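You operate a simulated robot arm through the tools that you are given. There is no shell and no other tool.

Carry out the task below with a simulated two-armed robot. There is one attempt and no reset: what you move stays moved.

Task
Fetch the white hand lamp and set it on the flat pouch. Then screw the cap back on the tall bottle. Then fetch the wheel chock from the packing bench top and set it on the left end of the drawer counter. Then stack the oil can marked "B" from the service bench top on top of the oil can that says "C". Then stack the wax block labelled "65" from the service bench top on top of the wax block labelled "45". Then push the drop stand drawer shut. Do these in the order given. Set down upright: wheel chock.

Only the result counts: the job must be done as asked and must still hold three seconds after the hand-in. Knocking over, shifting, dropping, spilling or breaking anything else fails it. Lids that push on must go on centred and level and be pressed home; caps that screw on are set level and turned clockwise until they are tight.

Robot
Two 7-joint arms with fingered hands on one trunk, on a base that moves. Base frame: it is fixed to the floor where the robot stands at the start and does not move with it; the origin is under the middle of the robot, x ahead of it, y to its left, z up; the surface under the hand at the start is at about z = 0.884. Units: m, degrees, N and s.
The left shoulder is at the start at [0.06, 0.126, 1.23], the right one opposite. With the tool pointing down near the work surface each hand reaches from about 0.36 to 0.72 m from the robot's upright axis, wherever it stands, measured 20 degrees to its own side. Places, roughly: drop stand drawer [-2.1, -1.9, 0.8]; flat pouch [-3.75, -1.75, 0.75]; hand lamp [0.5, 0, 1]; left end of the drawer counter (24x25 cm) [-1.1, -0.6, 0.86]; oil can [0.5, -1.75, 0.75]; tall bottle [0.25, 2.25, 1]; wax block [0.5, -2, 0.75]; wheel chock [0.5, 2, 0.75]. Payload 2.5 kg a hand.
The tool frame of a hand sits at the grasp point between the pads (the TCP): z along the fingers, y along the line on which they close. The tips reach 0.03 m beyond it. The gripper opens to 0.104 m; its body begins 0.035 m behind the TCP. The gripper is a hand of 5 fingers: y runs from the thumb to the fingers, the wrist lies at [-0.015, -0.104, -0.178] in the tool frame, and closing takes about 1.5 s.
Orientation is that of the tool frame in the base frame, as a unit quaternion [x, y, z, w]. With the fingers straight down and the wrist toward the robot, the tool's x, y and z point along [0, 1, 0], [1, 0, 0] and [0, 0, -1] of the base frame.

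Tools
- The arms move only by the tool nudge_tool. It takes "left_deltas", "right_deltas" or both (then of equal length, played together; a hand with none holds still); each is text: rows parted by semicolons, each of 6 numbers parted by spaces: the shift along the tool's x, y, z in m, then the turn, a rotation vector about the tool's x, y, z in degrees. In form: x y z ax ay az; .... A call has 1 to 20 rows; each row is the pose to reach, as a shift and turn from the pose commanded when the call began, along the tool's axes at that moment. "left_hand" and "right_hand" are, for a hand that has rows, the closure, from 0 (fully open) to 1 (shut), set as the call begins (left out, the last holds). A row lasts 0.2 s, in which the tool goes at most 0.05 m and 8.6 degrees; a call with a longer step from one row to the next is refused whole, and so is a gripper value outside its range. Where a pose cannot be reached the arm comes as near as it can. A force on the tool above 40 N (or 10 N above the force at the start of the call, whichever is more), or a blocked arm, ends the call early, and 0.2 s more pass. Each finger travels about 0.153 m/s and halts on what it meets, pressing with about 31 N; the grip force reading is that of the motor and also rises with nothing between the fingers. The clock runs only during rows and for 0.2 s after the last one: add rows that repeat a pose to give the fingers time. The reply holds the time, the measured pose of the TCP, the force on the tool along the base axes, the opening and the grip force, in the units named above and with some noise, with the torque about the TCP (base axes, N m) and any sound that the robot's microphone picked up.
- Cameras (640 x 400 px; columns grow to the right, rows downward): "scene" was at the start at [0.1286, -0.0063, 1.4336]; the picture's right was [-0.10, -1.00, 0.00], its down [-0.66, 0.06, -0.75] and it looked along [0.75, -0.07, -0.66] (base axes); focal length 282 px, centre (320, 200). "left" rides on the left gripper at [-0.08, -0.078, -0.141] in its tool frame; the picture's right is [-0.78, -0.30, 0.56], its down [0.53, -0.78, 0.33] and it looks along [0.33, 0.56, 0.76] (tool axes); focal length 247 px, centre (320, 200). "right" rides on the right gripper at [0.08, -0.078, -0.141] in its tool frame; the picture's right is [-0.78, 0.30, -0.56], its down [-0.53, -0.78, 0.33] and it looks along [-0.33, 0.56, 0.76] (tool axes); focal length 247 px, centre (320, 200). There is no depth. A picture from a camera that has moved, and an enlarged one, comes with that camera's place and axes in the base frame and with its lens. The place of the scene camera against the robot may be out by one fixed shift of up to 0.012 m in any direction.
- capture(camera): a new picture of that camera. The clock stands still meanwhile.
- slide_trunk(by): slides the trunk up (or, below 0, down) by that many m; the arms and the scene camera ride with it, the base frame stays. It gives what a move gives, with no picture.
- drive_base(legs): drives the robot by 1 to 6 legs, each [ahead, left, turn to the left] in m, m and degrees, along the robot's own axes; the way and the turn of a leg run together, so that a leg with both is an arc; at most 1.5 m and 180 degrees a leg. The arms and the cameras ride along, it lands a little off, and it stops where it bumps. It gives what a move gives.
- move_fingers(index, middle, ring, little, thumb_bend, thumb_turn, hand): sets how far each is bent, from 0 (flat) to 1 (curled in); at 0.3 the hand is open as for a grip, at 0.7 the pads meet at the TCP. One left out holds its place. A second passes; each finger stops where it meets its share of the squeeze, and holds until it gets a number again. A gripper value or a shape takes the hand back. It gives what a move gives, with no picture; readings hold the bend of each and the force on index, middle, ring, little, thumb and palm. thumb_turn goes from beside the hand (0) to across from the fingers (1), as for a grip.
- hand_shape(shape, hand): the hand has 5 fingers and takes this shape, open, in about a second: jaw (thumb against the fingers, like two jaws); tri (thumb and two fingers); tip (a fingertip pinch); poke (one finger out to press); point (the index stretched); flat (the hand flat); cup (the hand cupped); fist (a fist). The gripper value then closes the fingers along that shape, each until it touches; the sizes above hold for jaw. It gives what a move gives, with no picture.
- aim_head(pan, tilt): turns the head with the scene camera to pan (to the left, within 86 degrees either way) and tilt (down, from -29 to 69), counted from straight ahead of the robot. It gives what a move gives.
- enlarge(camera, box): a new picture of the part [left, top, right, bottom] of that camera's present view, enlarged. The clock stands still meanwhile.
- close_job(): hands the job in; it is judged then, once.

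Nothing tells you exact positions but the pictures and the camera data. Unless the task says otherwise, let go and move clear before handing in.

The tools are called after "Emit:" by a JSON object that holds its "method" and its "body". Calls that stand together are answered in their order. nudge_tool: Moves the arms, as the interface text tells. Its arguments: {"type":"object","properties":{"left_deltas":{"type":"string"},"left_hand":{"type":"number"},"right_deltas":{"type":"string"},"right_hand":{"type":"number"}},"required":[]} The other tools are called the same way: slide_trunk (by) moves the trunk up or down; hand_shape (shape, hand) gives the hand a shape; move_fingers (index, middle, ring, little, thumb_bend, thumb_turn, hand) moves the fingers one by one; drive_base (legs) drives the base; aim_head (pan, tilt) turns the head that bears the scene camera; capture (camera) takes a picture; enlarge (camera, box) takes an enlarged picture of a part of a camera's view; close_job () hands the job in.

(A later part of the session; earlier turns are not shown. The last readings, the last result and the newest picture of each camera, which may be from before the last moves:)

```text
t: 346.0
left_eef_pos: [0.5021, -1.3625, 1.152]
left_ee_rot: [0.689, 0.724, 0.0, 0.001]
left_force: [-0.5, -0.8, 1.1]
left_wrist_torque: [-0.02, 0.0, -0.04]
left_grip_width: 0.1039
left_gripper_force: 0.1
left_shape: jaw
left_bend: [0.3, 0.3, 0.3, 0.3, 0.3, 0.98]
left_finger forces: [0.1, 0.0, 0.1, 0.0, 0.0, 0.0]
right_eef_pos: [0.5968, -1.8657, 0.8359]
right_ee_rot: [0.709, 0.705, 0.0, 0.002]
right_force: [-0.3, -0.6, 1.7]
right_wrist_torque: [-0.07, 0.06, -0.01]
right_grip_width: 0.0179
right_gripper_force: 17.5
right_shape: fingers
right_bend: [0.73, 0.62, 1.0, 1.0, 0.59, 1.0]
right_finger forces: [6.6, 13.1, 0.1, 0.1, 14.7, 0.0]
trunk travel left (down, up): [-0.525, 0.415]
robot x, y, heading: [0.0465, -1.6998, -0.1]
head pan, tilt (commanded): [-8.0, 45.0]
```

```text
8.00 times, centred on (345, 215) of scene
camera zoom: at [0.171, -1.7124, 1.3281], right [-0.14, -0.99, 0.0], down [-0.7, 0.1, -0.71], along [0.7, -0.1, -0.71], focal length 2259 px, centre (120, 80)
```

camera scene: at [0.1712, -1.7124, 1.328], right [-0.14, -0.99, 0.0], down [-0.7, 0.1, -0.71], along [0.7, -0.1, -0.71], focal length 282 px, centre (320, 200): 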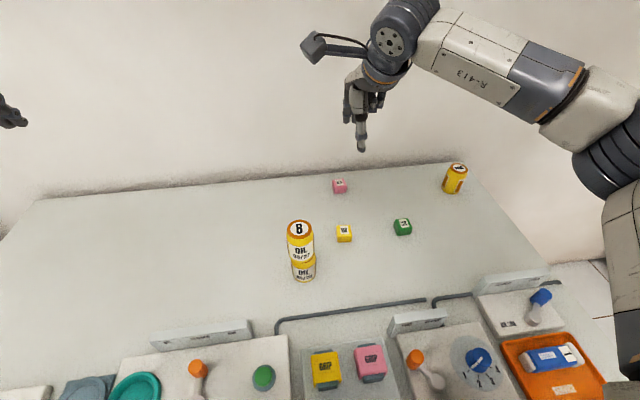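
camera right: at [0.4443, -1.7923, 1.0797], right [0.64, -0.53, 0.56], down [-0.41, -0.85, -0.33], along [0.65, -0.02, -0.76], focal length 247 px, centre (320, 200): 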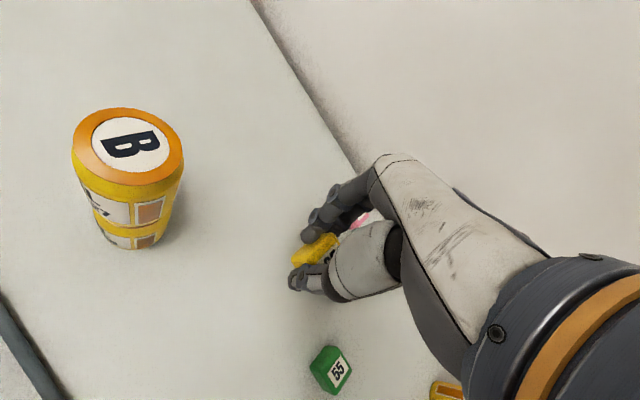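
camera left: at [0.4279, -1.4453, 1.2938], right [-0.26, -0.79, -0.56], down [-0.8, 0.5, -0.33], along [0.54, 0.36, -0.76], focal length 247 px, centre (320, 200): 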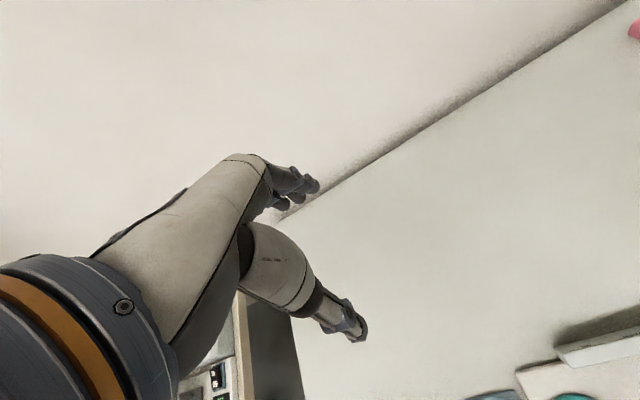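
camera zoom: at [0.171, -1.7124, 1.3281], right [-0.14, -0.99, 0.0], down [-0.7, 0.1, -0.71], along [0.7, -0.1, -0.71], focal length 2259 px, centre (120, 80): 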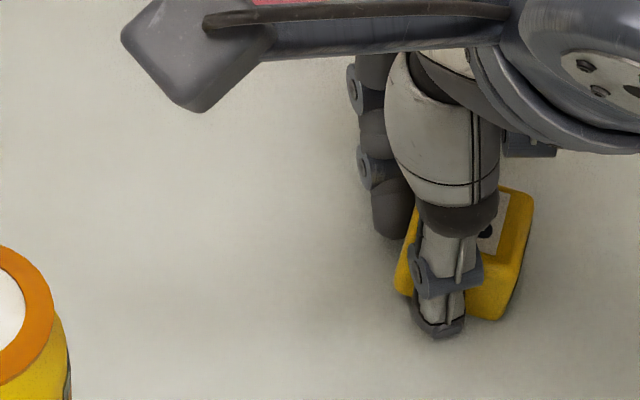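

Touching down; I open the fingers and look at the block before re-gripping.

Emit:
{"method": "move_fingers", "body": {"hand": "right", "index": 0.55, "middle": 0.55, "thumb_bend": 0.53}}

Emit:
{"method": "nudge_tool", "body": {"right_deltas": "0 0 -0.004 0 0 0; 0 0 -0.008 0 0 0"}}

Emit:
{"method": "move_fingers", "body": {"hand": "right", "index": 0.4, "middle": 0.4, "thumb_bend": 0.4}}

Emit:
{"method": "enlarge", "body": {"camera": "right", "box": [230, 170, 370, 310]}}

Emit:
{"method": "enlarge", "body": {"camera": "scene", "box": [320, 190, 370, 240]}}

```text
t: 347.0
left_eef_pos: [0.5008, -1.363, 1.1516]
left_ee_rot: [0.691, 0.723, 0.001, 0.001]
left_force: [0.1, -0.3, -0.6]
left_wrist_torque: [-0.03, 0.02, 0.01]
left_grip_width: 0.1039
left_gripper_force: 0.2
left_shape: jaw
left_bend: [0.3, 0.3, 0.3, 0.3, 0.3, 0.98]
left_finger forces: [0.0, 0.0, 0.0, 0.0, 0.0, 0.0]
right_eef_pos: [0.5956, -1.8668, 0.8369]
right_ee_rot: [0.709, 0.705, 0.0, 0.001]
right_force: [-0.7, -0.4, 0.3]
right_wrist_torque: [0.03, 0.04, 0.01]
right_grip_width: 0.0411
right_gripper_force: 0.1
right_shape: fingers
right_bend: [0.55, 0.55, 1.0, 1.0, 0.53, 1.0]
right_finger forces: [0.0, 0.0, 0.0, 0.0, 0.0, 0.0]
trunk travel left (down, up): [-0.525, 0.415]
robot x, y, heading: [0.0467, -1.7011, 0.0]
head pan, tilt (commanded): [-8.0, 45.0]
```

```text
t: 347.6
left_eef_pos: [0.5011, -1.362, 1.1515]
left_ee_rot: [0.69, 0.724, 0.0, 0.002]
left_force: [-1.0, -0.2, -1.1]
left_wrist_torque: [-0.01, -0.01, -0.02]
left_grip_width: 0.1038
left_gripper_force: 0.1
left_shape: jaw
left_bend: [0.3, 0.3, 0.3, 0.3, 0.3, 0.98]
left_finger forces: [0.1, 0.0, 0.1, 0.0, 0.0, 0.0]
right_eef_pos: [0.5946, -1.8661, 0.8437]
right_ee_rot: [0.709, 0.705, 0.001, 0.001]
right_force: [1.3, 0.4, 0.0]
right_wrist_torque: [0.04, 0.01, -0.04]
right_grip_width: 0.0413
right_gripper_force: 0.0
right_shape: fingers
right_bend: [0.55, 0.55, 1.0, 1.0, 0.53, 1.0]
right_finger forces: [0.0, 0.1, 0.0, 0.1, 0.1, 0.0]
trunk travel left (down, up): [-0.525, 0.415]
robot x, y, heading: [0.0487, -1.6987, -0.1]
head pan, tilt (commanded): [-8.0, 45.0]
```

```text
t: 348.6
left_eef_pos: [0.5017, -1.3625, 1.1522]
left_ee_rot: [0.689, 0.725, 0.0, 0.001]
left_force: [-0.5, 0.2, -0.3]
left_wrist_torque: [0.02, -0.01, 0.0]
left_grip_width: 0.1042
left_gripper_force: 0.1
left_shape: jaw
left_bend: [0.3, 0.3, 0.3, 0.3, 0.3, 0.98]
left_finger forces: [0.0, 0.0, 0.0, 0.0, 0.0, 0.0]
right_eef_pos: [0.5965, -1.8659, 0.8433]
right_ee_rot: [0.709, 0.706, 0.0, 0.002]
right_force: [0.7, 0.1, 0.2]
right_wrist_torque: [0.03, -0.03, 0.03]
right_grip_width: 0.0772
right_gripper_force: 0.1
right_shape: fingers
right_bend: [0.4, 0.4, 1.0, 1.0, 0.4, 0.99]
right_finger forces: [0.0, 0.0, 0.0, 0.0, 0.0, 0.0]
trunk travel left (down, up): [-0.525, 0.415]
robot x, y, heading: [0.0452, -1.7035, -0.2]
head pan, tilt (commanded): [-8.0, 45.0]
```

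```text
2.86 times, centred on (300, 240) of right
camera zoom: at [0.5164, -1.7852, 0.9837], right [0.29, -0.78, 0.56], down [-0.78, -0.53, -0.33], along [0.55, -0.34, -0.76], focal length 706 px, centre (377, 86)
```

zoom: 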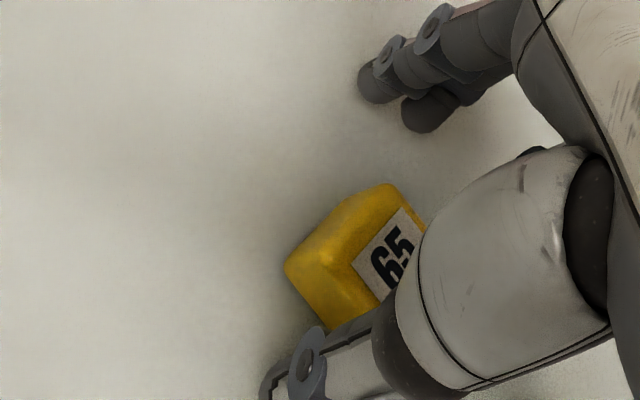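

```text
8.00 times, centred on (345, 215) of scene
camera zoom: at [0.1712, -1.7125, 1.328], right [-0.14, -0.99, 0.0], down [-0.7, 0.1, -0.71], along [0.7, -0.1, -0.71], focal length 2259 px, centre (120, 80)
```

zoom: 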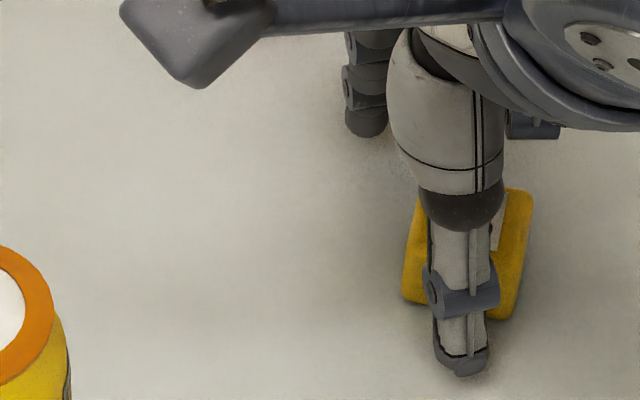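

The block lies flat again, turned about 24° clockwise. I raise the hand a little for a clear view to re-grip it squarely.

Emit:
{"method": "nudge_tool", "body": {"right_deltas": "0 0 -0.03 0 0 0; 0 0 -0.06 0 0 0; 0 0 -0.09 0 0 0"}}

Emit:
{"method": "enlarge", "body": {"camera": "right", "box": [220, 180, 360, 320]}}

Emit:
{"method": "enlarge", "body": {"camera": "scene", "box": [320, 170, 390, 240]}}

```text
t: 349.4
left_eef_pos: [0.501, -1.3622, 1.1526]
left_ee_rot: [0.69, 0.724, 0.0, 0.001]
left_force: [0.3, 0.7, 0.7]
left_wrist_torque: [0.0, -0.02, 0.0]
left_grip_width: 0.104
left_gripper_force: 0.0
left_shape: jaw
left_bend: [0.3, 0.3, 0.3, 0.3, 0.3, 0.98]
left_finger forces: [0.1, 0.0, 0.0, 0.1, 0.0, 0.0]
right_eef_pos: [0.5945, -1.8654, 0.9342]
right_ee_rot: [0.71, 0.705, -0.001, 0.001]
right_force: [0.1, -1.0, -0.5]
right_wrist_torque: [0.0, -0.01, -0.01]
right_grip_width: 0.0776
right_gripper_force: 0.1
right_shape: fingers
right_bend: [0.4, 0.4, 1.0, 1.0, 0.4, 0.99]
right_finger forces: [0.0, 0.0, 0.0, 0.0, 0.0, 0.0]
trunk travel left (down, up): [-0.525, 0.415]
robot x, y, heading: [0.049, -1.7041, -0.2]
head pan, tilt (commanded): [-8.0, 45.0]
```

```text
2.86 times, centred on (290, 250) of right
camera zoom: at [0.516, -1.7852, 1.0746], right [0.29, -0.78, 0.56], down [-0.78, -0.53, -0.33], along [0.55, -0.34, -0.76], focal length 706 px, centre (406, 57)
```

zoom: 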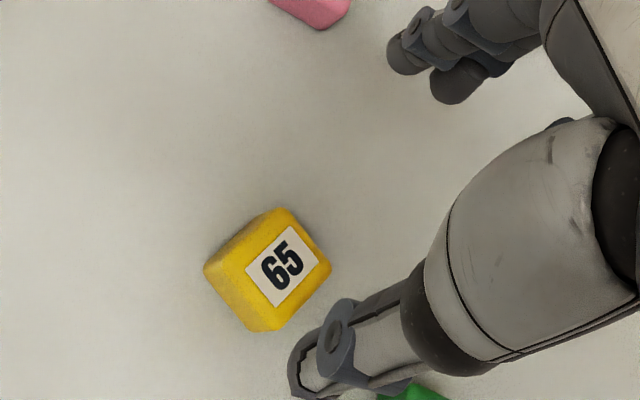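

```text
5.71 times, centred on (355, 205) of scene
camera zoom: at [0.1711, -1.7124, 1.328], right [-0.14, -0.99, 0.0], down [-0.7, 0.1, -0.71], along [0.7, -0.1, -0.71], focal length 1614 px, centre (120, 171)
```

zoom: 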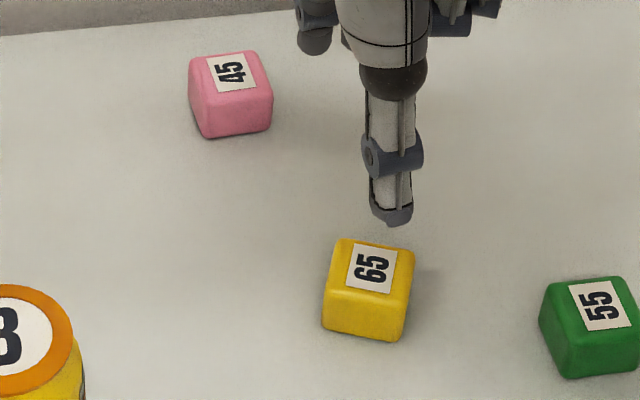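

Block 65's centre is at (0.585, -1.878), rotated about 20° clockwise. I align the hand to it and lower for a square grip.

Emit:
{"method": "nudge_tool", "body": {"right_deltas": "-0.004 -0.003 0 0 0 7; -0.008 -0.006 0 0 0 14; -0.0126 -0.0095 0.02 0 0 20; -0.0126 -0.0095 0.045 0 0 20; -0.0126 -0.0095 0.07 0 0 20; -0.0126 -0.0095 0.07 0 0 20"}}

Emit:
{"method": "enlarge", "body": {"camera": "right", "box": [220, 160, 380, 320]}}

Emit:
{"method": "enlarge", "body": {"camera": "scene", "box": [300, 160, 390, 250]}}

```text
t: 350.8
left_eef_pos: [0.5006, -1.3616, 1.1521]
left_ee_rot: [0.689, 0.724, 0.0, 0.002]
left_force: [0.5, -0.3, 0.5]
left_wrist_torque: [-0.03, 0.0, -0.05]
left_grip_width: 0.1041
left_gripper_force: 0.1
left_shape: jaw
left_bend: [0.3, 0.3, 0.3, 0.3, 0.3, 0.98]
left_finger forces: [0.1, 0.0, 0.0, 0.0, 0.0, 0.0]
right_eef_pos: [0.5847, -1.8797, 0.8634]
right_ee_rot: [0.821, 0.571, 0.002, 0.0]
right_force: [-0.3, -0.4, 0.6]
right_wrist_torque: [0.0, 0.0, 0.02]
right_grip_width: 0.0776
right_gripper_force: 0.1
right_shape: fingers
right_bend: [0.4, 0.4, 1.0, 1.0, 0.4, 0.99]
right_finger forces: [0.1, 0.1, 0.0, 0.1, 0.0, 0.1]
trunk travel left (down, up): [-0.525, 0.415]
robot x, y, heading: [0.0431, -1.7009, -0.1]
head pan, tilt (commanded): [-8.0, 45.0]
```

```text
2.50 times, centred on (300, 240) of right
camera zoom: at [0.5397, -1.7772, 1.0044], right [0.01, -0.83, 0.56], down [-0.91, -0.23, -0.33], along [0.41, -0.51, -0.76], focal length 617 px, centre (370, 100)
```

zoom: 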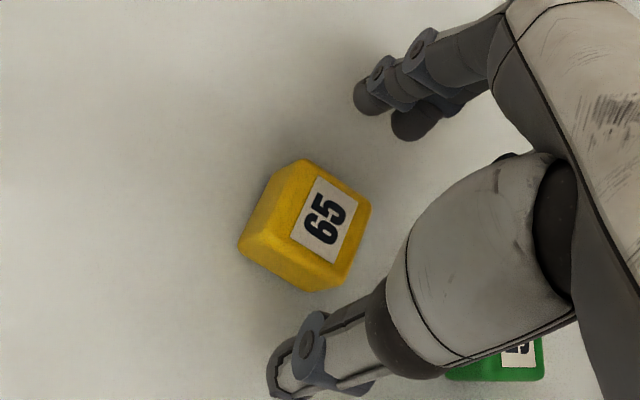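

```text
4.44 times, centred on (345, 205) of scene
camera zoom: at [0.1712, -1.7125, 1.328], right [-0.14, -0.99, 0.0], down [-0.7, 0.1, -0.71], along [0.7, -0.1, -0.71], focal length 1255 px, centre (209, 178)
```

zoom: 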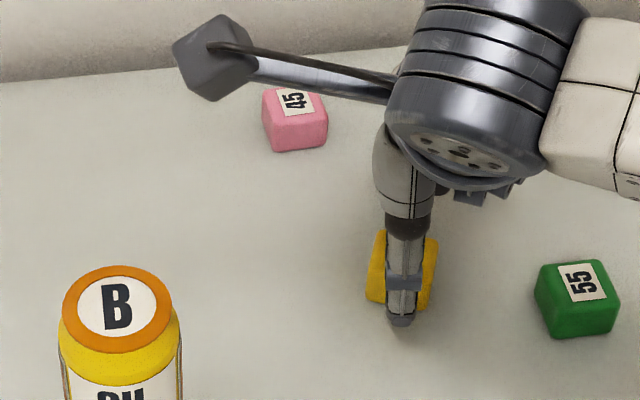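

The block's faces are now square to the fingers. I make a 4 mm shift, lower and close.

Emit:
{"method": "nudge_tool", "body": {"right_deltas": "0.004 0 0.008 0 0 0; 0.004 0 0.016 0 0 0; 0.004 0 0.022 0 0 0"}}

Emit:
{"method": "move_fingers", "body": {"hand": "right", "index": 0.56, "middle": 0.56, "thumb_bend": 0.56}}

Emit:
{"method": "enlarge", "body": {"camera": "right", "box": [220, 160, 380, 320]}}

```text
t: 351.6
left_eef_pos: [0.5007, -1.363, 1.1534]
left_ee_rot: [0.689, 0.724, -0.001, 0.002]
left_force: [0.5, -0.4, -0.5]
left_wrist_torque: [-0.02, 0.03, -0.03]
left_grip_width: 0.1037
left_gripper_force: 0.2
left_shape: jaw
left_bend: [0.3, 0.3, 0.3, 0.3, 0.3, 0.98]
left_finger forces: [0.0, 0.0, 0.0, 0.0, 0.0, 0.0]
right_eef_pos: [0.5872, -1.8735, 0.8415]
right_ee_rot: [0.821, 0.571, 0.0, 0.002]
right_force: [-0.5, 0.0, -0.2]
right_wrist_torque: [0.04, 0.02, -0.03]
right_grip_width: 0.0772
right_gripper_force: 0.1
right_shape: fingers
right_bend: [0.4, 0.4, 1.0, 1.0, 0.4, 0.99]
right_finger forces: [0.0, 0.0, 0.1, 0.1, 0.0, 0.0]
trunk travel left (down, up): [-0.525, 0.415]
robot x, y, heading: [0.0462, -1.7033, -0.1]
head pan, tilt (commanded): [-8.0, 45.0]
```

```text
t: 352.6
left_eef_pos: [0.501, -1.3629, 1.1522]
left_ee_rot: [0.69, 0.724, 0.001, 0.001]
left_force: [0.1, 0.5, -0.6]
left_wrist_torque: [-0.01, 0.01, 0.01]
left_grip_width: 0.1038
left_gripper_force: 0.1
left_shape: jaw
left_bend: [0.3, 0.3, 0.3, 0.3, 0.3, 0.98]
left_finger forces: [0.0, 0.0, 0.0, 0.0, 0.0, 0.0]
right_eef_pos: [0.5883, -1.875, 0.8416]
right_ee_rot: [0.821, 0.571, 0.0, 0.001]
right_force: [0.2, 0.5, 0.2]
right_wrist_torque: [-0.04, -0.04, 0.0]
right_grip_width: 0.037
right_gripper_force: 0.1
right_shape: fingers
right_bend: [0.56, 0.56, 1.0, 1.0, 0.56, 1.0]
right_finger forces: [0.2, 0.0, 0.0, 0.1, 0.0, 0.0]
trunk travel left (down, up): [-0.525, 0.415]
robot x, y, heading: [0.0482, -1.7036, -0.3]
head pan, tilt (commanded): [-8.0, 45.0]
```

```text
2.50 times, centred on (300, 240) of right
camera zoom: at [0.5404, -1.7728, 0.9821], right [0.01, -0.83, 0.56], down [-0.91, -0.23, -0.33], along [0.41, -0.51, -0.76], focal length 617 px, centre (370, 100)
```

zoom: 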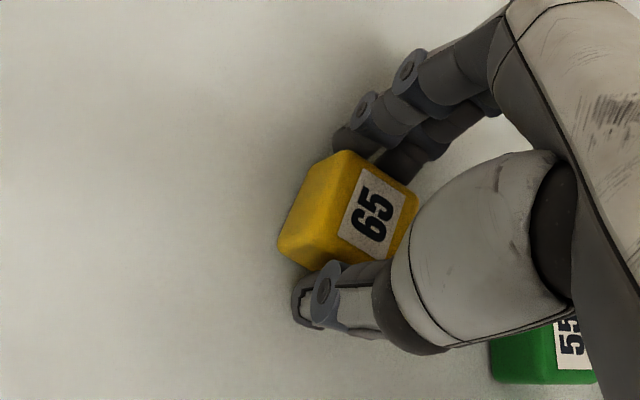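

Nicely square. I close fully.

Emit:
{"method": "move_fingers", "body": {"hand": "right", "index": 0.66, "middle": 0.66, "thumb_bend": 0.68}}

Emit:
{"method": "enlarge", "body": {"camera": "right", "box": [220, 160, 380, 320]}}

```text
t: 353.6
left_eef_pos: [0.5021, -1.3631, 1.1515]
left_ee_rot: [0.689, 0.725, 0.0, 0.001]
left_force: [-0.3, 0.5, 0.4]
left_wrist_torque: [0.01, -0.03, 0.01]
left_grip_width: 0.104
left_gripper_force: 0.0
left_shape: jaw
left_bend: [0.3, 0.3, 0.3, 0.3, 0.3, 0.98]
left_finger forces: [0.0, 0.0, 0.0, 0.0, 0.1, 0.1]
right_eef_pos: [0.5875, -1.8743, 0.8412]
right_ee_rot: [0.82, 0.572, 0.0, 0.002]
right_force: [-0.9, -0.5, 0.8]
right_wrist_torque: [-0.04, 0.04, 0.02]
right_grip_width: 0.03
right_gripper_force: 9.5
right_shape: fingers
right_bend: [0.6, 0.61, 1.0, 1.0, 0.59, 1.0]
right_finger forces: [4.3, 4.5, 0.0, 0.0, 8.7, 0.0]
trunk travel left (down, up): [-0.525, 0.415]
robot x, y, heading: [0.0452, -1.7028, -0.1]
head pan, tilt (commanded): [-8.0, 45.0]
```

```text
2.50 times, centred on (300, 240) of right
camera zoom: at [0.5404, -1.7729, 0.9822], right [0.01, -0.83, 0.56], down [-0.91, -0.23, -0.33], along [0.41, -0.51, -0.76], focal length 617 px, centre (370, 100)
```

zoom: 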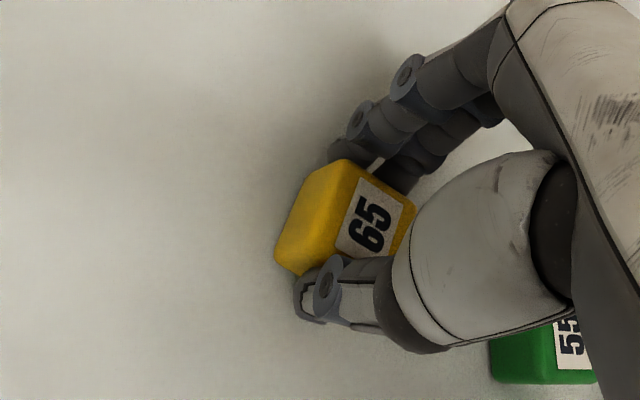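

A symmetric grip. I tighten slightly and lift.

Emit:
{"method": "move_fingers", "body": {"hand": "right", "index": 0.69, "middle": 0.69, "thumb_bend": 0.71}}

Emit:
{"method": "nudge_tool", "body": {"right_deltas": "0 0 -0.01 0 0 0; 0 0 -0.03 0 0 0; 0 0 -0.06 0 0 0; 0 0 -0.09 0 0 0"}}

Emit:
{"method": "enlarge", "body": {"camera": "scene", "box": [300, 130, 400, 230]}}

Emit:
{"method": "capture", "body": {"camera": "right"}}

```text
t: 354.6
left_eef_pos: [0.5025, -1.3625, 1.1516]
left_ee_rot: [0.689, 0.725, 0.0, 0.001]
left_force: [0.3, -1.0, -0.4]
left_wrist_torque: [-0.01, -0.02, 0.02]
left_grip_width: 0.1038
left_gripper_force: 0.1
left_shape: jaw
left_bend: [0.3, 0.3, 0.3, 0.3, 0.3, 0.98]
left_finger forces: [0.0, 0.0, 0.0, 0.0, 0.1, 0.0]
right_eef_pos: [0.5874, -1.8748, 0.8406]
right_ee_rot: [0.821, 0.572, 0.0, 0.001]
right_force: [-0.9, 0.2, 0.9]
right_wrist_torque: [-0.03, -0.03, 0.02]
right_grip_width: 0.0295
right_gripper_force: 12.2
right_shape: fingers
right_bend: [0.61, 0.63, 1.0, 1.0, 0.58, 1.0]
right_finger forces: [6.1, 6.0, 0.1, 0.1, 12.2, 0.1]
trunk travel left (down, up): [-0.525, 0.415]
robot x, y, heading: [0.047, -1.6974, 0.1]
head pan, tilt (commanded): [-8.0, 45.0]
```

```text
t: 355.6
left_eef_pos: [0.501, -1.3622, 1.1515]
left_ee_rot: [0.69, 0.724, 0.0, 0.001]
left_force: [0.7, -0.1, 0.1]
left_wrist_torque: [-0.01, 0.0, 0.02]
left_grip_width: 0.1039
left_gripper_force: 0.0
left_shape: jaw
left_bend: [0.3, 0.3, 0.3, 0.3, 0.3, 0.98]
left_finger forces: [0.0, 0.1, 0.1, 0.0, 0.0, 0.0]
right_eef_pos: [0.5874, -1.8735, 0.933]
right_ee_rot: [0.821, 0.571, -0.001, 0.001]
right_force: [1.0, -0.9, -0.3]
right_wrist_torque: [0.01, 0.01, -0.01]
right_grip_width: 0.0295
right_gripper_force: 11.8
right_shape: fingers
right_bend: [0.61, 0.63, 1.0, 1.0, 0.58, 1.0]
right_finger forces: [6.2, 5.8, 0.0, 0.0, 12.0, 0.0]
trunk travel left (down, up): [-0.525, 0.415]
robot x, y, heading: [0.0464, -1.7011, -0.1]
head pan, tilt (commanded): [-8.0, 45.0]
```

```text
4.00 times, centred on (350, 180) of scene
camera zoom: at [0.1711, -1.7124, 1.328], right [-0.14, -0.99, 0.0], down [-0.7, 0.1, -0.71], along [0.7, -0.1, -0.71], focal length 1130 px, centre (200, 280)
```

zoom: 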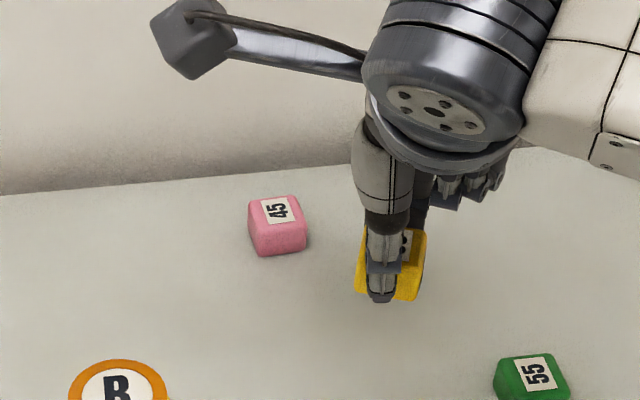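

```text
taken
camera right: at [0.5399, -1.7722, 1.0731], right [0.01, -0.83, 0.56], down [-0.91, -0.23, -0.33], along [0.41, -0.51, -0.76], focal length 247 px, centre (320, 200)
```

right: 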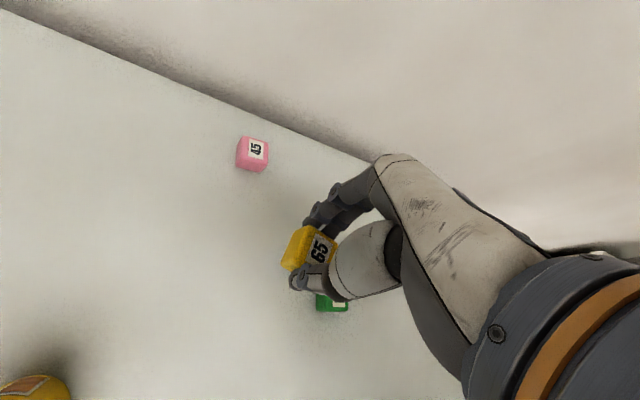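

Block 65 is held level. Block 45's top centre is at about (0.7105, -1.8415). I carry 65 above it.

Emit:
{"method": "nudge_tool", "body": {"right_deltas": "0.018 0.0265 0 0 0 0; 0.036 0.053 0 0 0 0; 0.054 0.08 0 0 0 0; 0.072 0.1062 0 0 0 0; 0.072 0.1062 0 0 0 0"}}

Emit:
{"method": "capture", "body": {"camera": "right"}}

Emit:
{"method": "enlarge", "body": {"camera": "right", "box": [220, 180, 350, 310]}}

Emit:
{"method": "enlarge", "body": {"camera": "scene", "box": [300, 110, 390, 210]}}

```text
t: 356.8
left_eef_pos: [0.5008, -1.3635, 1.1516]
left_ee_rot: [0.69, 0.724, 0.001, 0.001]
left_force: [0.3, 0.3, 0.1]
left_wrist_torque: [0.0, 0.02, -0.01]
left_grip_width: 0.104
left_gripper_force: 0.1
left_shape: jaw
left_bend: [0.3, 0.3, 0.3, 0.3, 0.3, 0.98]
left_finger forces: [0.0, 0.1, 0.0, 0.0, 0.1, 0.1]
right_eef_pos: [0.7126, -1.8436, 0.9318]
right_ee_rot: [0.82, 0.573, 0.0, 0.001]
right_force: [1.0, -0.1, -0.7]
right_wrist_torque: [0.02, 0.0, -0.01]
right_grip_width: 0.0295
right_gripper_force: 12.7
right_shape: fingers
right_bend: [0.61, 0.63, 1.0, 1.0, 0.59, 1.0]
right_finger forces: [6.4, 5.7, 0.0, 0.0, 11.9, 0.1]
trunk travel left (down, up): [-0.525, 0.415]
robot x, y, heading: [0.0424, -1.7062, 0.0]
head pan, tilt (commanded): [-8.0, 45.0]
```

```text
taken
camera right: at [0.6653, -1.7414, 1.073], right [0.01, -0.83, 0.56], down [-0.91, -0.23, -0.33], along [0.41, -0.51, -0.76], focal length 247 px, centre (320, 200)
```

right: 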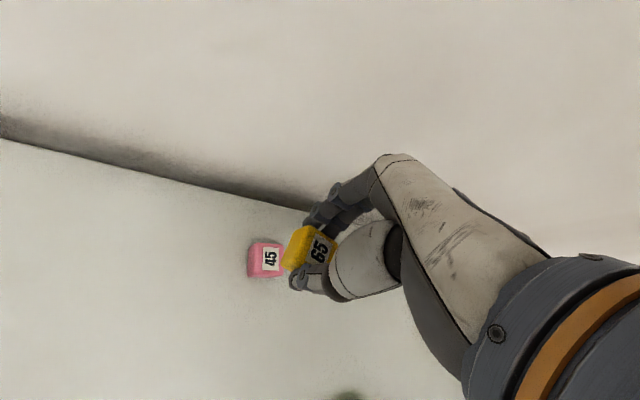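

```text
3.08 times, centred on (285, 245) of right
camera zoom: at [0.6653, -1.7414, 1.073], right [0.01, -0.83, 0.56], down [-0.91, -0.23, -0.33], along [0.41, -0.51, -0.76], focal length 760 px, centre (428, 62)
```

zoom: 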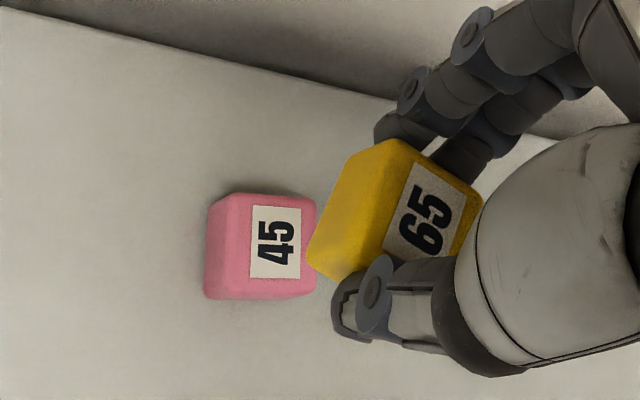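

```text
4.00 times, centred on (345, 160) of scene
camera zoom: at [0.1712, -1.7126, 1.328], right [-0.14, -0.99, 0.0], down [-0.7, 0.1, -0.71], along [0.7, -0.1, -0.71], focal length 1130 px, centre (220, 360)
```

zoom: 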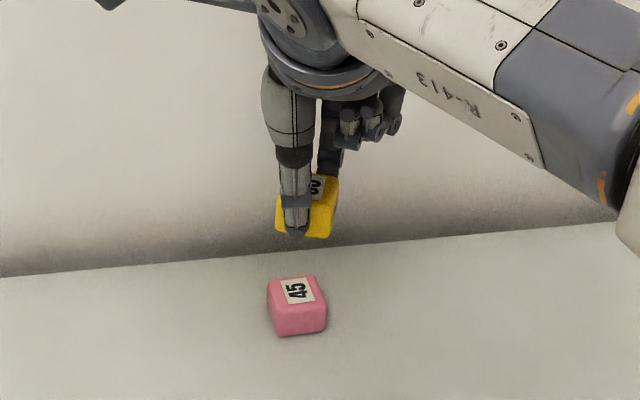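

Alignment is within 3 mm. I make a small correction and lower to just above 45.

Emit:
{"method": "nudge_tool", "body": {"right_deltas": "0 0.0022 0.015 0 0 0; 0 0.0022 0.03 0 0 0; 0 0.0022 0.045 0 0 0; 0 0.0022 0.045 0 0 0"}}

Emit:
{"method": "enlarge", "body": {"camera": "right", "box": [220, 180, 350, 310]}}

Emit:
{"method": "enlarge", "body": {"camera": "scene", "box": [310, 130, 380, 210]}}

```text
t: 357.8
left_eef_pos: [0.5006, -1.3637, 1.1515]
left_ee_rot: [0.69, 0.724, 0.0, 0.002]
left_force: [0.8, -0.7, -0.8]
left_wrist_torque: [0.0, -0.01, 0.0]
left_grip_width: 0.1038
left_gripper_force: 0.0
left_shape: jaw
left_bend: [0.3, 0.3, 0.3, 0.3, 0.3, 0.98]
left_finger forces: [0.0, 0.1, 0.1, 0.0, 0.0, 0.0]
right_eef_pos: [0.7126, -1.8451, 0.8868]
right_ee_rot: [0.821, 0.571, 0.0, 0.001]
right_force: [0.6, 0.1, -0.4]
right_wrist_torque: [0.0, -0.01, 0.0]
right_grip_width: 0.0295
right_gripper_force: 12.4
right_shape: fingers
right_bend: [0.61, 0.63, 1.0, 1.0, 0.59, 1.0]
right_finger forces: [6.4, 5.7, 0.0, 0.0, 12.0, 0.1]
trunk travel left (down, up): [-0.525, 0.415]
robot x, y, heading: [0.0442, -1.701, -0.1]
head pan, tilt (commanded): [-8.0, 45.0]
```

```text
3.08 times, centred on (285, 245) of right
camera zoom: at [0.6672, -1.7428, 1.0273], right [0.01, -0.83, 0.56], down [-0.91, -0.23, -0.33], along [0.41, -0.51, -0.76], focal length 760 px, centre (428, 62)
```

zoom: 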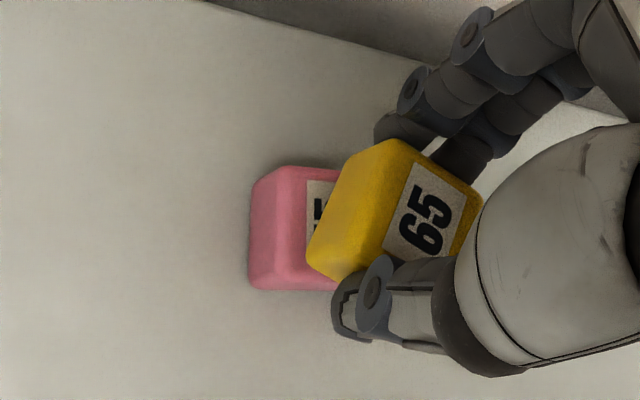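

```text
5.00 times, centred on (345, 170) of scene
camera zoom: at [0.1712, -1.7125, 1.328], right [-0.14, -0.99, 0.0], down [-0.7, 0.1, -0.71], along [0.7, -0.1, -0.71], focal length 1412 px, centre (195, 350)
```

zoom: 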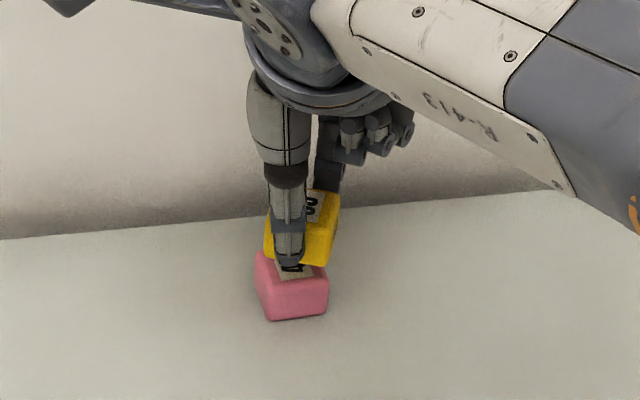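

Emit:
{"method": "nudge_tool", "body": {"right_deltas": "0.002 0.0008 0 0 0 0; 0.004 0.0015 0 0 0 0; 0.004 0.0015 0.004 0 0 0; 0.004 0.0015 0.008 0 0 0"}}

Emit:
{"method": "enlarge", "body": {"camera": "right", "box": [230, 190, 340, 300]}}

Emit:
{"method": "enlarge", "body": {"camera": "scene", "box": [320, 150, 370, 200]}}

```text
t: 358.8
left_eef_pos: [0.5014, -1.3633, 1.1512]
left_ee_rot: [0.69, 0.724, 0.0, 0.001]
left_force: [0.7, -0.6, -0.1]
left_wrist_torque: [-0.03, 0.0, 0.01]
left_grip_width: 0.104
left_gripper_force: 0.0
left_shape: jaw
left_bend: [0.3, 0.3, 0.3, 0.3, 0.3, 0.98]
left_finger forces: [0.1, 0.1, 0.0, 0.1, 0.0, 0.0]
right_eef_pos: [0.7165, -1.8419, 0.8787]
right_ee_rot: [0.82, 0.572, 0.001, 0.001]
right_force: [0.4, 0.1, -0.2]
right_wrist_torque: [0.03, -0.04, 0.0]
right_grip_width: 0.0297
right_gripper_force: 12.2
right_shape: fingers
right_bend: [0.61, 0.63, 1.0, 1.0, 0.59, 1.0]
right_finger forces: [6.2, 5.7, 0.0, 0.0, 12.0, 0.0]
trunk travel left (down, up): [-0.525, 0.415]
robot x, y, heading: [0.0503, -1.7033, 0.1]
head pan, tilt (commanded): [-8.0, 45.0]
```

```text
3.64 times, centred on (285, 245) of right
camera zoom: at [0.6702, -1.7399, 1.0188], right [0.01, -0.83, 0.56], down [-0.91, -0.23, -0.33], along [0.41, -0.51, -0.76], focal length 898 px, centre (447, 36)
```

zoom: 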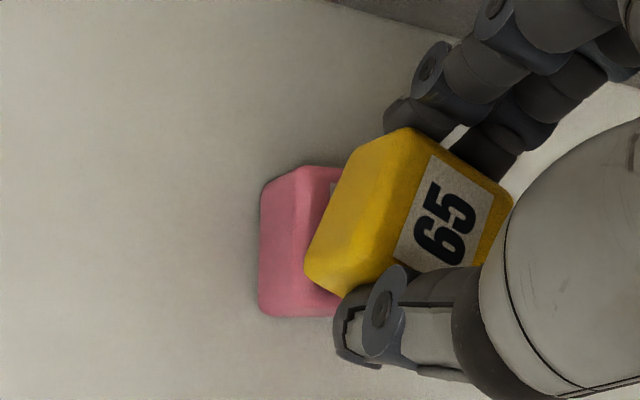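

```text
8.00 times, centred on (345, 175) of scene
camera zoom: at [0.1713, -1.7125, 1.328], right [-0.14, -0.99, 0.0], down [-0.7, 0.1, -0.71], along [0.7, -0.1, -0.71], focal length 2259 px, centre (120, 400)
```

zoom: 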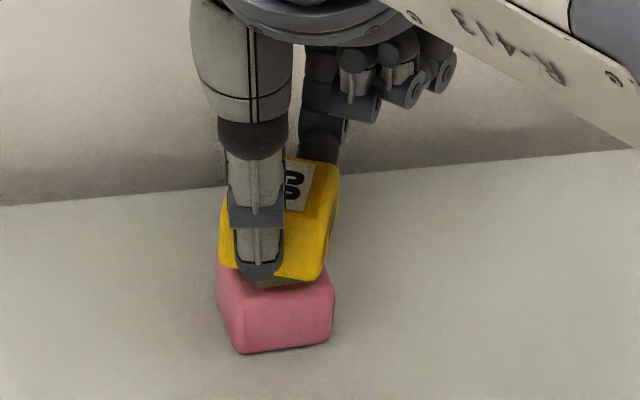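

Aligned in both views. I lower gently to contact.

Emit:
{"method": "nudge_tool", "body": {"right_deltas": "0 0 0.002 0 0 0; 0 0 0.004 0 0 0; 0 0 0.006 0 0 0; 0 0 0.008 0 0 0"}}

Emit:
{"method": "enlarge", "body": {"camera": "scene", "box": [320, 150, 370, 200]}}

Emit:
{"method": "enlarge", "body": {"camera": "right", "box": [230, 190, 340, 300]}}

```text
t: 359.8
left_eef_pos: [0.5009, -1.3633, 1.1522]
left_ee_rot: [0.69, 0.724, 0.0, 0.001]
left_force: [-0.4, 0.1, 1.2]
left_wrist_torque: [0.0, 0.03, 0.04]
left_grip_width: 0.1041
left_gripper_force: 0.1
left_shape: jaw
left_bend: [0.3, 0.3, 0.3, 0.3, 0.3, 0.98]
left_finger forces: [0.0, 0.0, 0.1, 0.0, 0.1, 0.0]
right_eef_pos: [0.7162, -1.8411, 0.8711]
right_ee_rot: [0.821, 0.571, -0.001, 0.0]
right_force: [-0.4, 0.1, -0.1]
right_wrist_torque: [0.01, -0.03, -0.01]
right_grip_width: 0.0293
right_gripper_force: 11.9
right_shape: fingers
right_bend: [0.61, 0.63, 1.0, 1.0, 0.59, 1.0]
right_finger forces: [6.4, 5.7, 0.0, 0.0, 12.0, 0.0]
trunk travel left (down, up): [-0.525, 0.415]
robot x, y, heading: [0.0479, -1.701, -0.0]
head pan, tilt (commanded): [-8.0, 45.0]
```

```text
8.00 times, centred on (345, 175) of scene
camera zoom: at [0.1713, -1.7125, 1.328], right [-0.14, -0.99, 0.0], down [-0.7, 0.1, -0.71], along [0.7, -0.1, -0.71], focal length 2259 px, centre (120, 400)
```

zoom: 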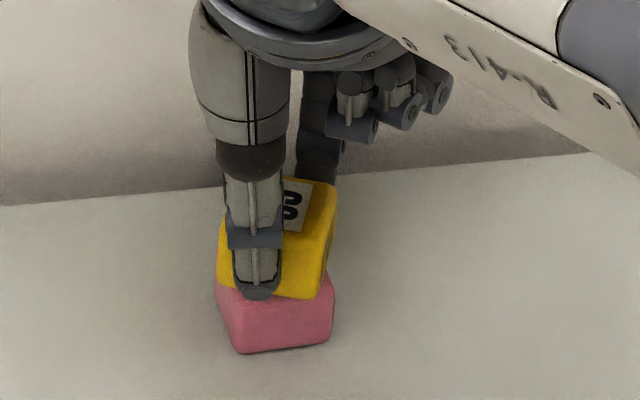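

```text
3.64 times, centred on (285, 245) of right
camera zoom: at [0.67, -1.7396, 1.0108], right [0.01, -0.83, 0.56], down [-0.91, -0.23, -0.33], along [0.41, -0.51, -0.76], focal length 898 px, centre (447, 36)
```

zoom: 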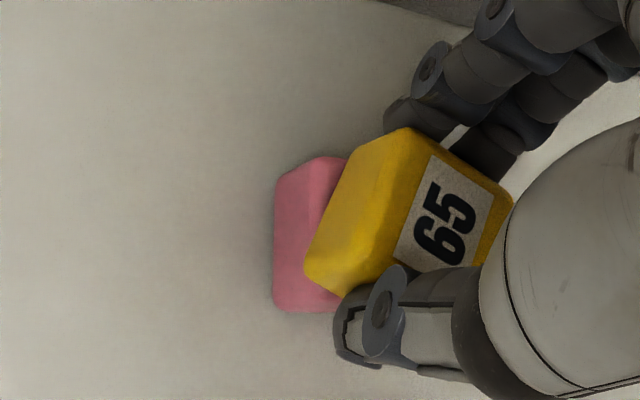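

Emit:
{"method": "nudge_tool", "body": {"right_deltas": "0 0 0.002 0 0 0; 0 0 0.004 0 0 0; 0 0 0.006 0 0 0"}}

Emit:
{"method": "enlarge", "body": {"camera": "scene", "box": [320, 150, 370, 200]}}

```text
t: 360.6
left_eef_pos: [0.5004, -1.3624, 1.152]
left_ee_rot: [0.689, 0.724, 0.001, 0.002]
left_force: [0.3, -0.5, 0.2]
left_wrist_torque: [0.0, -0.01, -0.03]
left_grip_width: 0.104
left_gripper_force: 0.0
left_shape: jaw
left_bend: [0.3, 0.3, 0.3, 0.3, 0.3, 0.98]
left_finger forces: [0.0, 0.1, 0.0, 0.0, 0.0, 0.0]
right_eef_pos: [0.7174, -1.842, 0.8672]
right_ee_rot: [0.821, 0.572, 0.002, 0.001]
right_force: [-1.0, 0.1, 8.2]
right_wrist_torque: [-0.01, 0.07, 0.02]
right_grip_width: 0.0296
right_gripper_force: 12.8
right_shape: fingers
right_bend: [0.61, 0.63, 1.0, 1.0, 0.59, 1.0]
right_finger forces: [6.5, 6.2, 0.0, 0.1, 12.8, 0.0]
trunk travel left (down, up): [-0.525, 0.415]
robot x, y, heading: [0.0445, -1.7026, -0.2]
head pan, tilt (commanded): [-8.0, 45.0]
```

```text
8.00 times, centred on (345, 175) of scene
camera zoom: at [0.1703, -1.7123, 1.3283], right [-0.14, -0.99, 0.0], down [-0.7, 0.1, -0.71], along [0.7, -0.1, -0.71], focal length 2259 px, centre (120, 400)
```

zoom: 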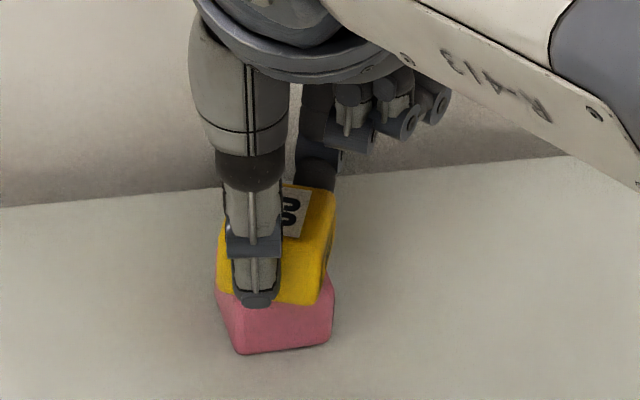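

Contact (8 N). I relieve and open step by step.

Emit:
{"method": "nudge_tool", "body": {"right_deltas": "0 0 -0.002 0 0 0; 0 0 -0.003 0 0 0"}}

Emit:
{"method": "move_fingers", "body": {"hand": "right", "index": 0.58, "middle": 0.59, "thumb_bend": 0.56}}

Emit:
{"method": "move_fingers", "body": {"hand": "right", "index": 0.5, "middle": 0.5, "thumb_bend": 0.49}}

Emit:
{"method": "enlarge", "body": {"camera": "scene", "box": [320, 150, 370, 200]}}

Emit:
{"method": "enlarge", "body": {"camera": "right", "box": [230, 190, 340, 300]}}

```text
t: 361.2
left_eef_pos: [0.5015, -1.3633, 1.1526]
left_ee_rot: [0.689, 0.724, 0.0, 0.001]
left_force: [-1.0, 1.0, 0.0]
left_wrist_torque: [0.01, 0.04, 0.01]
left_grip_width: 0.1038
left_gripper_force: 0.0
left_shape: jaw
left_bend: [0.3, 0.3, 0.3, 0.3, 0.3, 0.98]
left_finger forces: [0.0, 0.0, 0.1, 0.1, 0.0, 0.1]
right_eef_pos: [0.7162, -1.8417, 0.8671]
right_ee_rot: [0.821, 0.571, -0.002, 0.0]
right_force: [0.6, 0.3, 2.0]
right_wrist_torque: [0.0, -0.01, -0.01]
right_grip_width: 0.0293
right_gripper_force: 12.5
right_shape: fingers
right_bend: [0.61, 0.63, 1.0, 1.0, 0.59, 1.0]
right_finger forces: [6.5, 6.4, 0.0, 0.1, 12.4, 0.1]
trunk travel left (down, up): [-0.525, 0.415]
robot x, y, heading: [0.0464, -1.7066, 0.2]
head pan, tilt (commanded): [-8.0, 45.0]
```

```text
t: 362.2
left_eef_pos: [0.5021, -1.3623, 1.1522]
left_ee_rot: [0.689, 0.724, 0.0, 0.001]
left_force: [-0.1, -0.3, 0.8]
left_wrist_torque: [0.0, -0.02, -0.02]
left_grip_width: 0.1042
left_gripper_force: 0.1
left_shape: jaw
left_bend: [0.3, 0.3, 0.3, 0.3, 0.3, 0.98]
left_finger forces: [0.0, 0.0, 0.0, 0.1, 0.1, 0.0]
right_eef_pos: [0.7156, -1.8422, 0.8678]
right_ee_rot: [0.821, 0.572, -0.001, 0.001]
right_force: [0.4, 0.4, -0.7]
right_wrist_torque: [0.0, 0.0, 0.03]
right_grip_width: 0.0352
right_gripper_force: 0.9
right_shape: fingers
right_bend: [0.57, 0.59, 1.0, 1.0, 0.56, 1.0]
right_finger forces: [0.1, 0.2, 0.0, 0.0, 0.1, 0.1]
trunk travel left (down, up): [-0.525, 0.415]
robot x, y, heading: [0.0445, -1.7031, -0.1]
head pan, tilt (commanded): [-8.0, 45.0]
```

```text
t: 363.2
left_eef_pos: [0.5008, -1.363, 1.1523]
left_ee_rot: [0.689, 0.725, 0.0, 0.001]
left_force: [-0.3, -0.1, 0.1]
left_wrist_torque: [-0.02, -0.01, 0.0]
left_grip_width: 0.1037
left_gripper_force: 0.1
left_shape: jaw
left_bend: [0.3, 0.3, 0.3, 0.3, 0.3, 0.98]
left_finger forces: [0.1, 0.0, 0.0, 0.0, 0.0, 0.1]
right_eef_pos: [0.7168, -1.8423, 0.8675]
right_ee_rot: [0.821, 0.571, 0.0, 0.0]
right_force: [-0.4, 0.0, 0.0]
right_wrist_torque: [-0.03, 0.0, 0.02]
right_grip_width: 0.0527
right_gripper_force: 0.0
right_shape: fingers
right_bend: [0.5, 0.5, 1.0, 1.0, 0.49, 1.0]
right_finger forces: [0.0, 0.0, 0.0, 0.1, 0.0, 0.0]
trunk travel left (down, up): [-0.525, 0.415]
robot x, y, heading: [0.0424, -1.7027, -0.4]
head pan, tilt (commanded): [-8.0, 45.0]
```

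```text
8.00 times, centred on (345, 175) of scene
camera zoom: at [0.1712, -1.7125, 1.328], right [-0.14, -0.99, 0.0], down [-0.7, 0.1, -0.71], along [0.7, -0.1, -0.71], focal length 2259 px, centre (120, 400)
```

zoom: 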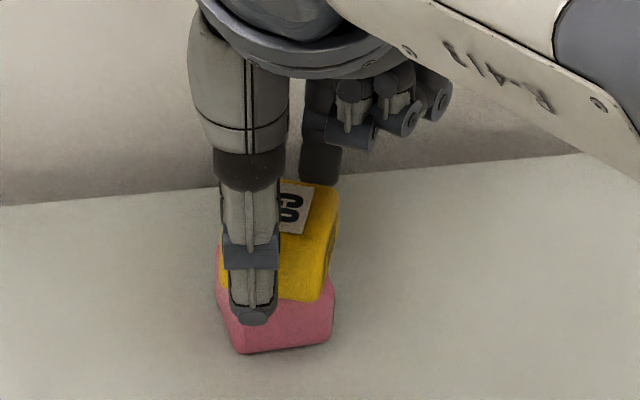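

```text
3.64 times, centred on (285, 245) of right
camera zoom: at [0.6698, -1.7397, 1.0082], right [0.01, -0.83, 0.56], down [-0.91, -0.23, -0.33], along [0.41, -0.51, -0.76], focal length 898 px, centre (447, 36)
```

zoom: 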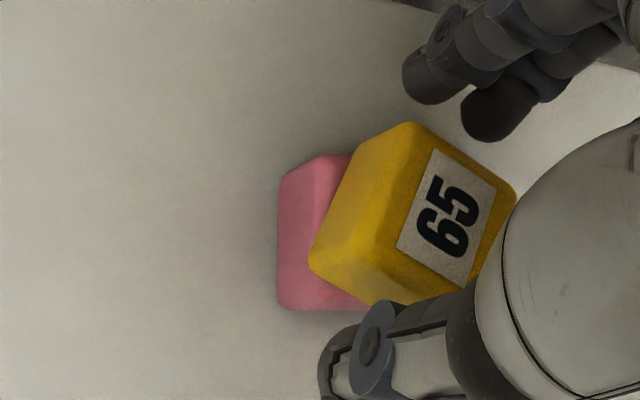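

65 rests on 45. I raise the hand straight up and verify.

Emit:
{"method": "nudge_tool", "body": {"right_deltas": "0 0 -0.008 0 0 0; 0 0 -0.018 0 0 0; 0 0 -0.035 0 0 0; 0 0 -0.06 0 0 0; 0 0 -0.1 0 0 0; 0 0 -0.14 0 0 0"}}

Emit:
{"method": "capture", "body": {"camera": "right"}}

Emit:
{"method": "capture", "body": {"camera": "scene"}}

Emit:
{"method": "enlarge", "body": {"camera": "scene", "box": [270, 140, 390, 290]}}

```text
t: 364.6
left_eef_pos: [0.5017, -1.3635, 1.1518]
left_ee_rot: [0.689, 0.724, 0.0, 0.001]
left_force: [0.7, 0.0, 0.6]
left_wrist_torque: [-0.01, 0.0, -0.01]
left_grip_width: 0.104
left_gripper_force: 0.1
left_shape: jaw
left_bend: [0.3, 0.3, 0.3, 0.3, 0.3, 0.98]
left_finger forces: [0.0, 0.0, 0.0, 0.0, 0.0, 0.0]
right_eef_pos: [0.7168, -1.8411, 1.0073]
right_ee_rot: [0.821, 0.572, 0.0, 0.001]
right_force: [0.5, -0.9, -0.2]
right_wrist_torque: [-0.01, -0.03, 0.0]
right_grip_width: 0.0527
right_gripper_force: 0.1
right_shape: fingers
right_bend: [0.5, 0.5, 1.0, 1.0, 0.49, 1.0]
right_finger forces: [0.0, 0.0, 0.1, 0.0, 0.1, 0.1]
trunk travel left (down, up): [-0.525, 0.415]
robot x, y, heading: [0.0449, -1.7043, -0.3]
head pan, tilt (commanded): [-8.0, 45.0]
```

```text
taken
camera right: at [0.6701, -1.7389, 1.148], right [0.01, -0.83, 0.56], down [-0.91, -0.23, -0.33], along [0.41, -0.51, -0.76], focal length 247 px, centre (320, 200)
```

right: 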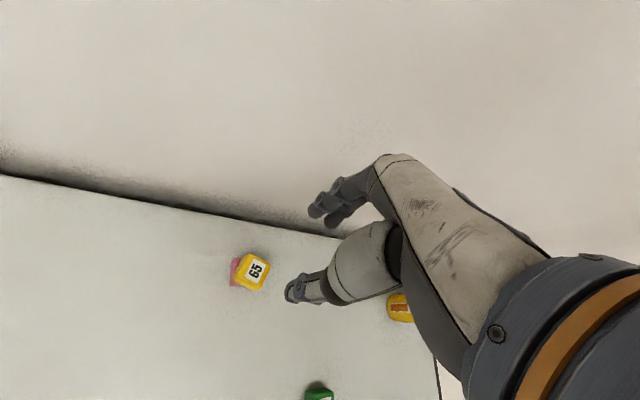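

```text
taken
camera scene: at [0.171, -1.7123, 1.328], right [-0.14, -0.99, 0.0], down [-0.7, 0.1, -0.71], along [0.7, -0.1, -0.71], focal length 282 px, centre (320, 200)
```

scene: 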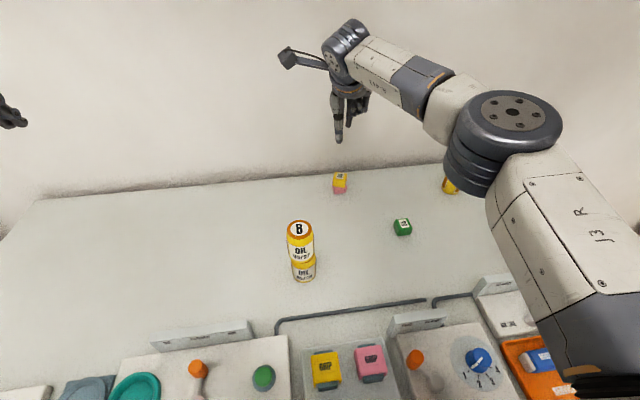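

```text
2.67 times, centred on (330, 215) of scene
camera zoom: at [0.171, -1.7123, 1.328], right [-0.14, -0.99, 0.0], down [-0.7, 0.1, -0.71], along [0.7, -0.1, -0.71], focal length 753 px, centre (293, 160)
```

zoom: 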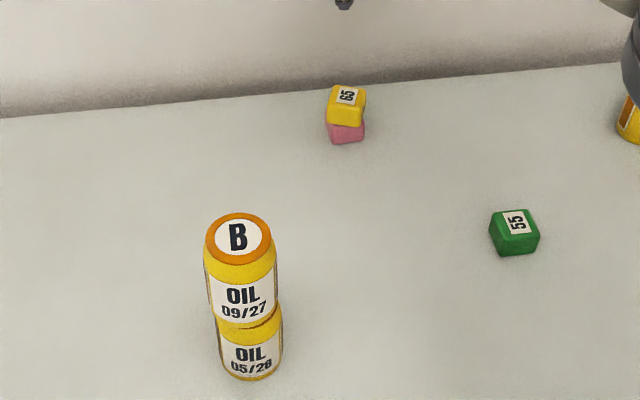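

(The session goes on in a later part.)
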